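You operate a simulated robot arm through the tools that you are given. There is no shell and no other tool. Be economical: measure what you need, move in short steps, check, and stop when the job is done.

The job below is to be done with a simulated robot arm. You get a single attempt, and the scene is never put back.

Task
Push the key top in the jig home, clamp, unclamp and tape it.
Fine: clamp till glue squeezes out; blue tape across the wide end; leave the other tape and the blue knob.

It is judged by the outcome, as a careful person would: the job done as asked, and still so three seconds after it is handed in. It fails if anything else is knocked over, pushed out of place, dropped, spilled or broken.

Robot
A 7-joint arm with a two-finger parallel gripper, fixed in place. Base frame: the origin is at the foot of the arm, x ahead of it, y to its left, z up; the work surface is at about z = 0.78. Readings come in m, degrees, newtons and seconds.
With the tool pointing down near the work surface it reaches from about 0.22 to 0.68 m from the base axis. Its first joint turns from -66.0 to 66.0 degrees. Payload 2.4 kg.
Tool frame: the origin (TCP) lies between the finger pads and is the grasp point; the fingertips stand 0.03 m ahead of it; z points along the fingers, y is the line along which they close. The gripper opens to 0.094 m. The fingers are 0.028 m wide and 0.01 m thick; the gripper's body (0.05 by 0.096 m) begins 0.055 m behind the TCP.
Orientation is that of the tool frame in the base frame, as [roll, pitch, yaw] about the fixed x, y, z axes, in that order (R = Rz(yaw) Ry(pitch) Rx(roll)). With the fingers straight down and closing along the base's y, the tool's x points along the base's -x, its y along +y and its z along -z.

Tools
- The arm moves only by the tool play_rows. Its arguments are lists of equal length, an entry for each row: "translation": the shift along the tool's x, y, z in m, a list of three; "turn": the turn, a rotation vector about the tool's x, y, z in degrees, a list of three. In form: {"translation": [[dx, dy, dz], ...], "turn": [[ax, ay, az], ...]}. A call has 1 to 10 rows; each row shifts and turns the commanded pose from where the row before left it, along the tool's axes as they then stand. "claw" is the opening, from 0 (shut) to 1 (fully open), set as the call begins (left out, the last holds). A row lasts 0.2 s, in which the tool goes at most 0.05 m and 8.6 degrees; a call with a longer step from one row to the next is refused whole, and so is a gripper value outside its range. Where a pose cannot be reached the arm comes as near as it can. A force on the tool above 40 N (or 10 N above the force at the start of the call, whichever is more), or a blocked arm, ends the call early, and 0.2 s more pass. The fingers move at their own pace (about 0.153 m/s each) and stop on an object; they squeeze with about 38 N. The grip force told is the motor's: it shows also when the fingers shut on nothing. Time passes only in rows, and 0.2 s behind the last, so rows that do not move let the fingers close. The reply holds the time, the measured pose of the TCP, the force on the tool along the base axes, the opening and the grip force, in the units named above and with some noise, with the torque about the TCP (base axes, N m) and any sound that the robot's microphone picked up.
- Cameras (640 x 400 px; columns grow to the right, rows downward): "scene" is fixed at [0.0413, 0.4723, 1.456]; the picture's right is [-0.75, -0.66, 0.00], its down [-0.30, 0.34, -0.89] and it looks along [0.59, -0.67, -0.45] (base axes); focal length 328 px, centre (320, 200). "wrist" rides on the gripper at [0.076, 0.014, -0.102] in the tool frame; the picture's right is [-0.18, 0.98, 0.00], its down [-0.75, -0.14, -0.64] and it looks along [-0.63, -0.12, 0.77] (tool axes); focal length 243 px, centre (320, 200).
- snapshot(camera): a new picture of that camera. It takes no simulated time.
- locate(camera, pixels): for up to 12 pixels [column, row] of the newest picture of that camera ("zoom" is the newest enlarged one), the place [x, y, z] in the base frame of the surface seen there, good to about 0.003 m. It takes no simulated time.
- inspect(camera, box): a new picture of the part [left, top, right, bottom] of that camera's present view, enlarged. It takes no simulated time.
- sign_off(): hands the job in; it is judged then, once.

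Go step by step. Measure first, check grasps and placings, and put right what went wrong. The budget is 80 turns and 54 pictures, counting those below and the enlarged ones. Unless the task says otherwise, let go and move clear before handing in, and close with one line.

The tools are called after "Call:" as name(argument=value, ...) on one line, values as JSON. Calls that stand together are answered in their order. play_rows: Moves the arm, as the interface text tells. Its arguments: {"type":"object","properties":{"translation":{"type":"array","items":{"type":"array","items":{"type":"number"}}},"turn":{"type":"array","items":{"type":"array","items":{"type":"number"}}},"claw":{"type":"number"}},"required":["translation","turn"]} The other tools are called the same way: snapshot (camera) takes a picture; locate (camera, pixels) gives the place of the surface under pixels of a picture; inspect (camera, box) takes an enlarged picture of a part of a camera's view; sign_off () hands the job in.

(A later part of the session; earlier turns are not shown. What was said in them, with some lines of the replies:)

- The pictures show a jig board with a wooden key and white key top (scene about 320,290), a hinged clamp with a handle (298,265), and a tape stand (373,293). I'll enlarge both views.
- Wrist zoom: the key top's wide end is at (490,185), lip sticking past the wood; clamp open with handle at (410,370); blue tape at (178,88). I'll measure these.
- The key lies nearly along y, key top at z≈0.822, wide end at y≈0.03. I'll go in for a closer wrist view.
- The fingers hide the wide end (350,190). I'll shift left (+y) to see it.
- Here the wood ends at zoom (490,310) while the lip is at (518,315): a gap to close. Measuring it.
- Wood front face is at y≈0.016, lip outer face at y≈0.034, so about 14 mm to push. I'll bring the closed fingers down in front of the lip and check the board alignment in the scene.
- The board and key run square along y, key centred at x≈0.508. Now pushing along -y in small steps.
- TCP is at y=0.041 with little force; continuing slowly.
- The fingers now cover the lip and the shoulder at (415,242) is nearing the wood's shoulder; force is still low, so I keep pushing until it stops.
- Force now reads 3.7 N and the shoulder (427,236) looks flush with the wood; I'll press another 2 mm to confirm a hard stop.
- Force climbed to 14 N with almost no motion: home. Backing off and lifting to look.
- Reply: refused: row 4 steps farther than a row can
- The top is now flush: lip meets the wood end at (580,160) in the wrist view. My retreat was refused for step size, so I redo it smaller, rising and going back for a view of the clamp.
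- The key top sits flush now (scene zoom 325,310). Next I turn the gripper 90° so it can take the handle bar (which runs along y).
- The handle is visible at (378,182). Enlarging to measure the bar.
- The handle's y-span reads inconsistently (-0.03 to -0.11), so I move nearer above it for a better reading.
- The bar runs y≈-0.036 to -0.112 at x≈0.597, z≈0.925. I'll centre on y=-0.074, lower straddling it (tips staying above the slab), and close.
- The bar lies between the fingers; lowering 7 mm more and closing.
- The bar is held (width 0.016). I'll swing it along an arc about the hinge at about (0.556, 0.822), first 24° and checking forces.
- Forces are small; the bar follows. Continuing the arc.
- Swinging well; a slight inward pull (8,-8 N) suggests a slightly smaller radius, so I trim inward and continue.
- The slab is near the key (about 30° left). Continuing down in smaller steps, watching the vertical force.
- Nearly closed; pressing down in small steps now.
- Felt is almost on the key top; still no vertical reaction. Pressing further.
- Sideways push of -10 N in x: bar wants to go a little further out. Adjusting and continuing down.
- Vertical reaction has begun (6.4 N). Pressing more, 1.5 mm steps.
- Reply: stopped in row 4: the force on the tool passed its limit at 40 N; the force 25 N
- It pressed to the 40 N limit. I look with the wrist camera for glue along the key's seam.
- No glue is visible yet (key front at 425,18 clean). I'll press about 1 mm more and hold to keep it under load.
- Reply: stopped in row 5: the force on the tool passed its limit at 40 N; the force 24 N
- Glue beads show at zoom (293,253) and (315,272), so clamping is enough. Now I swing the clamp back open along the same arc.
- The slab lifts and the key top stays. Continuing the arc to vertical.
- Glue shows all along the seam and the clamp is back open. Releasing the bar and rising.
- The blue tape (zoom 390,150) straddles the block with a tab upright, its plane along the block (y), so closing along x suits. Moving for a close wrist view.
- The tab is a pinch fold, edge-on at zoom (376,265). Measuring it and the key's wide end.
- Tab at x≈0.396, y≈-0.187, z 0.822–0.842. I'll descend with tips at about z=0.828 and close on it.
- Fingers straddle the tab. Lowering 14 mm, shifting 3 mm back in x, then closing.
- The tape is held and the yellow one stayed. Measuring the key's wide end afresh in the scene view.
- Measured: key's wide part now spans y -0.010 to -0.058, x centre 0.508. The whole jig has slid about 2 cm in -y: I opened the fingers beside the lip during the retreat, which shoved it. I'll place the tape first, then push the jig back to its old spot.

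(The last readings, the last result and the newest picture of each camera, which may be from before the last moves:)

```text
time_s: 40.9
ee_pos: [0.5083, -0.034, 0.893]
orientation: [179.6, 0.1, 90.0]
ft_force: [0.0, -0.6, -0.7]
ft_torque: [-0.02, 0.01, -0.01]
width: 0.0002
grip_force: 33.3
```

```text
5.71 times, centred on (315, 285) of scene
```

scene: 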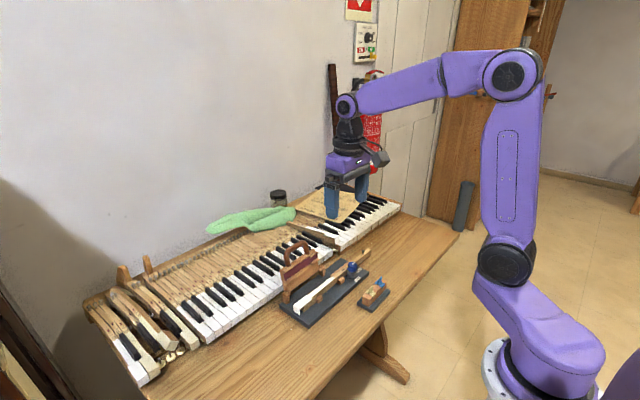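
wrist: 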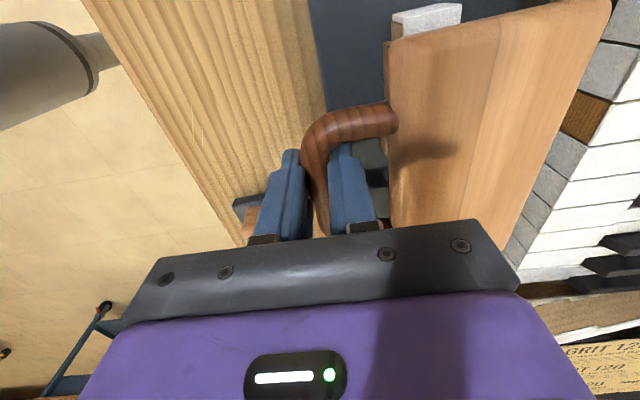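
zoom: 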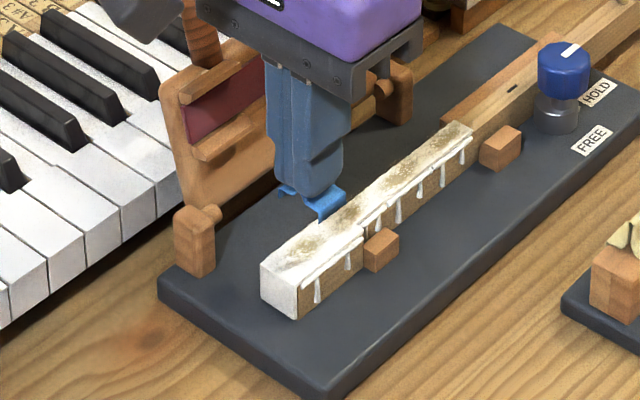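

The tape hovers above the middle of the wide end, aligned. Lowering to the key.

Call:
play_rows(translation=[[0, 0, 0.015], [0, 0, 0.012], [0, 0, 0.006], [0, 0, 0.002], [0, 0, 0]], turn=[[0, 0, 0], [0, 0, 0], [0, 0, 0], [0, 0, 0], [0, 0, 0]])

Call:
inspect(camera="scene", box=[285, 265, 345, 315])

```text
time_s: 42.1
ee_pos: [0.508, -0.0332, 0.8589]
orientation: [179.5, 0.2, 90.2]
ft_force: [-0.8, 0.9, 8.2]
ft_torque: [-0.02, 0.02, 0.04]
width: 0.0
grip_force: 33.1
```

```text
8.00 times, centred on (315, 290) of scene
```

zoom: 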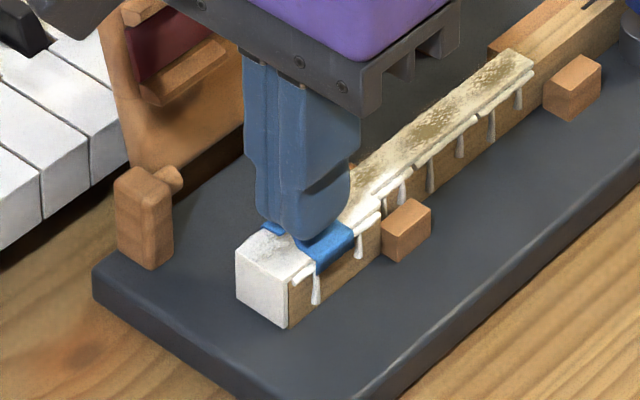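

Contact (8 N), tape straddling the key. Pressing 1.5 mm more to stick it, then opening a little and rising.

Call:
play_rows(translation=[[0, 0, 0.0015], [0, 0, 0.001], [0, 0, 0], [0, 0, 0]], turn=[[0, 0, 0], [0, 0, 0], [0, 0, 0], [0, 0, 0]])

Call:
play_rows(translation=[[0, 0, 0], [0, 0, 0], [0, 0, -0.01], [0, 0, -0.03], [0, 0, -0.045], [0, 0, -0.045]], turn=[[0, 0, 0], [0, 0, 0], [0, 0, 0], [0, 0, 0], [0, 0, 0], [0, 0, 0]], claw=0.2)

Call:
snapshot(camera="scene")

```text
time_s: 43.1
ee_pos: [0.508, -0.033, 0.8556]
orientation: [179.6, 0.1, 90.0]
ft_force: [-0.2, 2.4, 23.0]
ft_torque: [-0.06, 0.01, 0.01]
width: 0.0002
grip_force: 33.2
```

```text
time_s: 44.5
ee_pos: [0.5087, -0.0323, 0.9848]
orientation: [179.9, 0.1, 90.0]
ft_force: [0.9, 0.0, -0.7]
ft_torque: [0.03, -0.01, 0.01]
width: 0.019
grip_force: 0.1
```

```text
16 pictures are left
```

scene: 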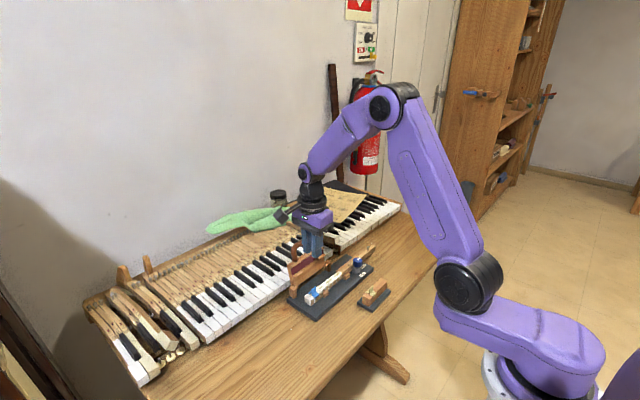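

Call:
inspect(camera="scene", box=[280, 220, 400, 330])

```text
3.64 times, centred on (340, 275) of scene
```

zoom: 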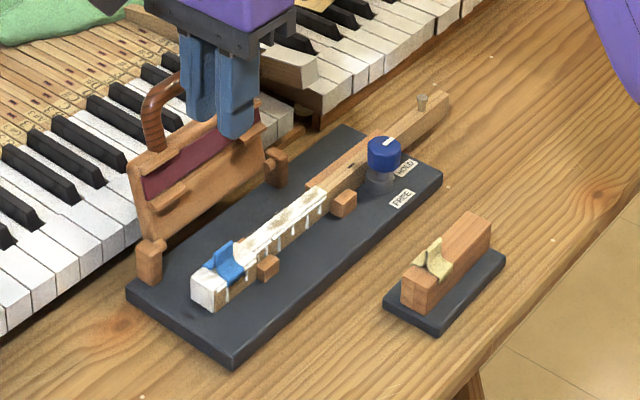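

Same framing as my first enlargement: the board's near corner went from (210,388) to (235,368), the knob from (365,165) to (384,150). Measuring the shift precisely.

Call:
locate(camera="zoom", pixels=[[235, 362], [437, 177], [348, 130], [130, 295], [344, 195], [420, 95], [445, 95], [275, 165], [150, 260], [268, 262], [425, 105], [388, 140]])

```text
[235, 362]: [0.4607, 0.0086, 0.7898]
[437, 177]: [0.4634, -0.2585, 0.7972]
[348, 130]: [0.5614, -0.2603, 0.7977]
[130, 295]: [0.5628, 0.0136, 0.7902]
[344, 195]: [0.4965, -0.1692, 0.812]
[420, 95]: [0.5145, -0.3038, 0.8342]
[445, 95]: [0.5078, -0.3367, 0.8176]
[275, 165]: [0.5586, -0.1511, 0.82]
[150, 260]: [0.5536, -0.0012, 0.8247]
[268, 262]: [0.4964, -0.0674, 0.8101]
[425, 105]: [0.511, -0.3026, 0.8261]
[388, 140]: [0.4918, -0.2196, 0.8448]
```

The jig shifted about 28 mm in -y, without rotation. I'll straddle the key's tail with the fingers (opening ~45 mm) and push the board's end face (y≈-0.26) back. First, move above and check clearance.

Call:
play_rows(translation=[[-0.044, 0, 0], [-0.044, 0, 0], [-0.044, 0, 0], [-0.044, 0, 0], [-0.044, 0, 0], [-0.043, 0, 0], [0, 0, 0]], turn=[[0, 0, 0], [0, 0, 0], [0, 0, 0], [0, 0, 0], [0, 0, 0], [0, 0, 0], [0, 0, 0]], claw=0.48)

Call:
snapshot(camera="wrist")

```text
time_s: 46.1
ee_pos: [0.5069, -0.2967, 0.9847]
orientation: [179.7, 0.1, 90.2]
ft_force: [0.3, 0.2, 0.6]
ft_torque: [-0.02, 0.0, 0.0]
width: 0.0451
grip_force: 0.2
```

```text
14 pictures are left
```

wrist: 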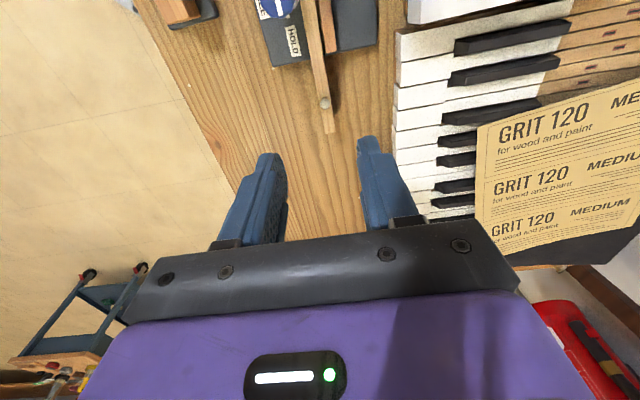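

The key tail (325,115) is in line between the fingers. Measuring board end, tail and piano front here.

Call:
locate(camera="wrist", pixels=[[290, 62], [360, 45], [323, 100], [328, 130], [318, 60], [333, 60], [396, 60], [393, 120], [400, 45], [350, 100], [325, 25]])

```text
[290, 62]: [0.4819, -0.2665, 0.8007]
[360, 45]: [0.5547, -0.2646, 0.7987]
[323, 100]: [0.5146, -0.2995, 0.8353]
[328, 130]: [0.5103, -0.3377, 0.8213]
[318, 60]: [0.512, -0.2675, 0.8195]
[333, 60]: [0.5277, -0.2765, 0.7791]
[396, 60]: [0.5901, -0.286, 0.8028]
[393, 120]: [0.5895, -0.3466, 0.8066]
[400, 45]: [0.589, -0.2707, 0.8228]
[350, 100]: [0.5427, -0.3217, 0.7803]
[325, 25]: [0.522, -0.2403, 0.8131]
```

Clear all round: piano front at x≈0.589, board end at y≈-0.262. Descending.

Call:
play_rows(translation=[[0, 0.004, 0.045], [0, 0, 0.045], [0, 0, 0.045], [0, 0, 0.02], [0, 0, 0.009], [0, 0, 0]], turn=[[0, 0, 0], [0, 0, 0], [0, 0, 0], [0, 0, 0], [0, 0, 0], [0, 0, 0]])

Call:
inspect(camera="scene", box=[300, 220, 400, 310])

```text
time_s: 47.5
ee_pos: [0.5109, -0.2952, 0.822]
orientation: [179.7, 0.1, 90.0]
ft_force: [-0.7, 0.3, 1.3]
ft_torque: [-0.04, -0.02, 0.0]
width: 0.045
grip_force: 0.0
```

```text
4.44 times, centred on (350, 265) of scene
```

zoom: 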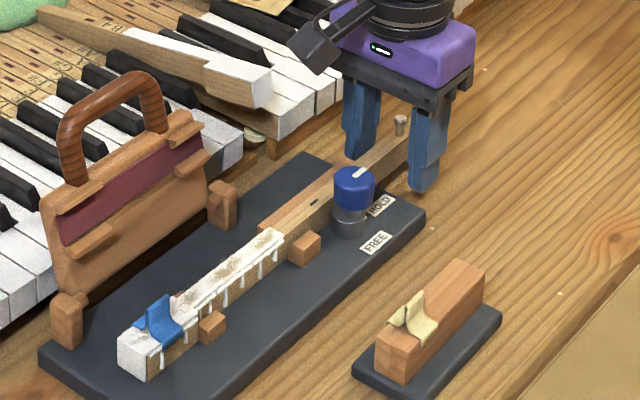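

Fingers straddle the tail cleanly. Lowering 5 mm more and approaching the board's end.

Call:
play_rows(translation=[[0, 0, 0.005], [0.008, 0, 0], [0.008, 0, 0], [0.003, 0, 0], [0.003, 0, 0], [0, 0, 0]], turn=[[0, 0, 0], [0, 0, 0], [0, 0, 0], [0, 0, 0], [0, 0, 0], [0, 0, 0]])

```text
time_s: 48.9
ee_pos: [0.5122, -0.2725, 0.8163]
orientation: [179.8, 0.1, 89.9]
ft_force: [-0.5, -16.8, 3.5]
ft_torque: [-0.36, 0.13, -0.42]
width: 0.0451
grip_force: 0.0
```

Contact with the board (-17 N in y). Pushing slowly in 3 mm steps.

Call:
play_rows(translation=[[0.003, 0, 0], [0.003, 0, 0], [0.003, 0, 0], [0, 0, 0]], turn=[[0, 0, 0], [0, 0, 0], [0, 0, 0], [0, 0, 0]])

Call:
inspect(camera="scene", box=[280, 220, 400, 330])

```text
time_s: 49.9
ee_pos: [0.513, -0.2642, 0.8176]
orientation: [179.7, 0.1, 90.0]
ft_force: [-2.3, -16.3, 1.1]
ft_torque: [-0.3, -0.21, -0.12]
width: 0.0451
grip_force: 0.0
```

```text
3.64 times, centred on (340, 275) of scene
```

zoom: 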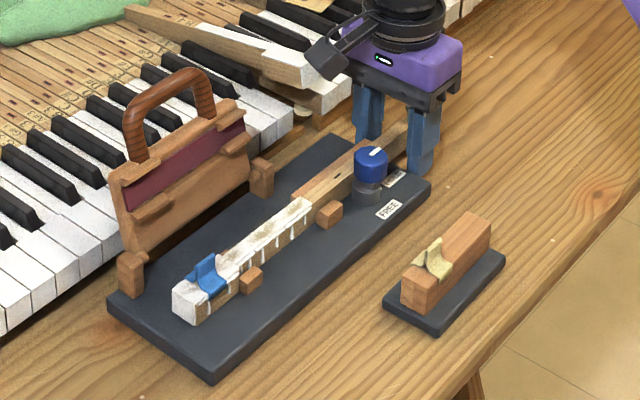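

The jig follows straight: guide block now (330,213) vs originally (323,220), so about 9 mm remain. Pushing 3 x 3 mm less a little.

Call:
play_rows(translation=[[0.003, 0, 0], [0.003, 0, 0], [0.002, 0, 0], [0, 0, 0]], turn=[[0, 0, 0], [0, 0, 0], [0, 0, 0], [0, 0, 0]])

Call:
inspect(camera="scene", box=[260, 220, 420, 330])

```text
time_s: 50.9
ee_pos: [0.5129, -0.2566, 0.8165]
orientation: [179.7, 0.1, 90.1]
ft_force: [-0.6, -16.9, 3.9]
ft_torque: [-0.29, 0.03, -0.26]
width: 0.0452
grip_force: 0.1
```

```text
3.64 times, centred on (340, 275) of scene
```

zoom: 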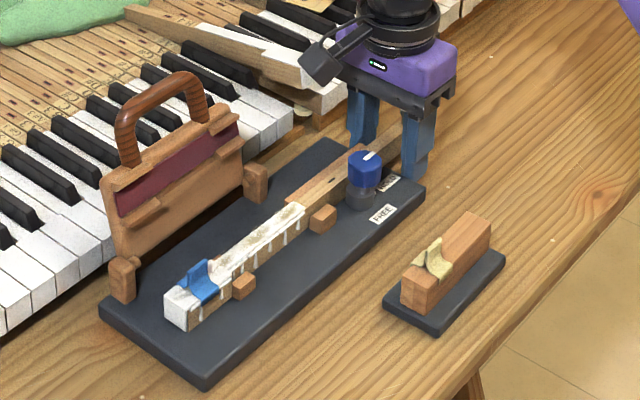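

The board now coincides with its original position (FREE label 382,214; block 323,219; corner 425,190). Backing off in -y, then rising clear.

Call:
play_rows(translation=[[-0.005, 0, 0], [-0.015, 0, 0], [-0.015, 0, 0], [0, 0, -0.045], [0, 0, -0.045], [0, 0, -0.045], [0, 0, -0.045], [0, 0, 0]], turn=[[0, 0, 0], [0, 0, 0], [0, 0, 0], [0, 0, 0], [0, 0, 0], [0, 0, 0], [0, 0, 0], [0, 0, 0]])

Call:
inspect(camera="scene", box=[260, 220, 420, 330])

Call:
inspect(camera="scene", box=[280, 270, 340, 320])

```text
time_s: 52.7
ee_pos: [0.5116, -0.292, 0.9986]
orientation: [179.8, 0.2, 90.0]
ft_force: [-0.1, 0.3, 1.2]
ft_torque: [0.04, 0.03, 0.0]
width: 0.0453
grip_force: 0.0
```

```text
3.64 times, centred on (340, 275) of scene
```

zoom: 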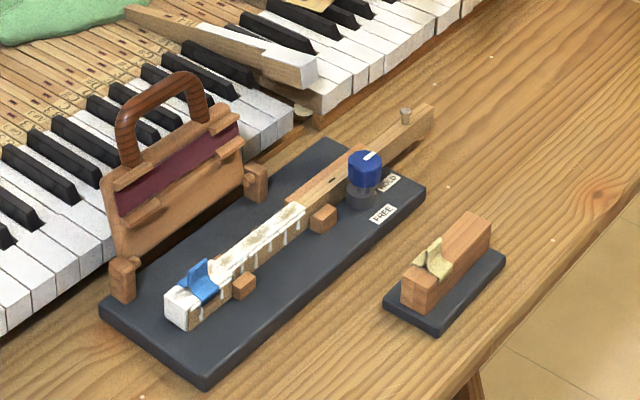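

```text
8.00 times, centred on (310, 295) of scene
```

zoom: 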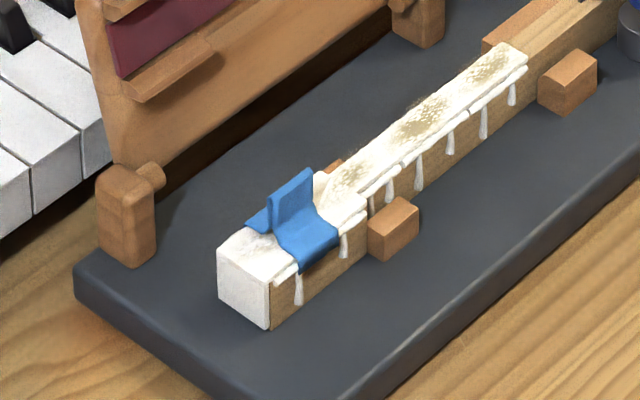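

The final pictures show the key top flush, glue beads along its edge, the blue tape across the wide end (300,225), the clamp open, the yellow tape and knob untouched, and the jig back in place. The gripper is clear, so I'm handing in.

Call:
sign_off()

```text
The job is handed in.
```

The key top is pushed home, clamped until glue squeezed out, unclamped, and taped in blue across the wide end. I knocked the jig about 28 mm out of place while backing off, then pushed it back to where it was by matching the pictures. The other tape and the blue knob were left alone.
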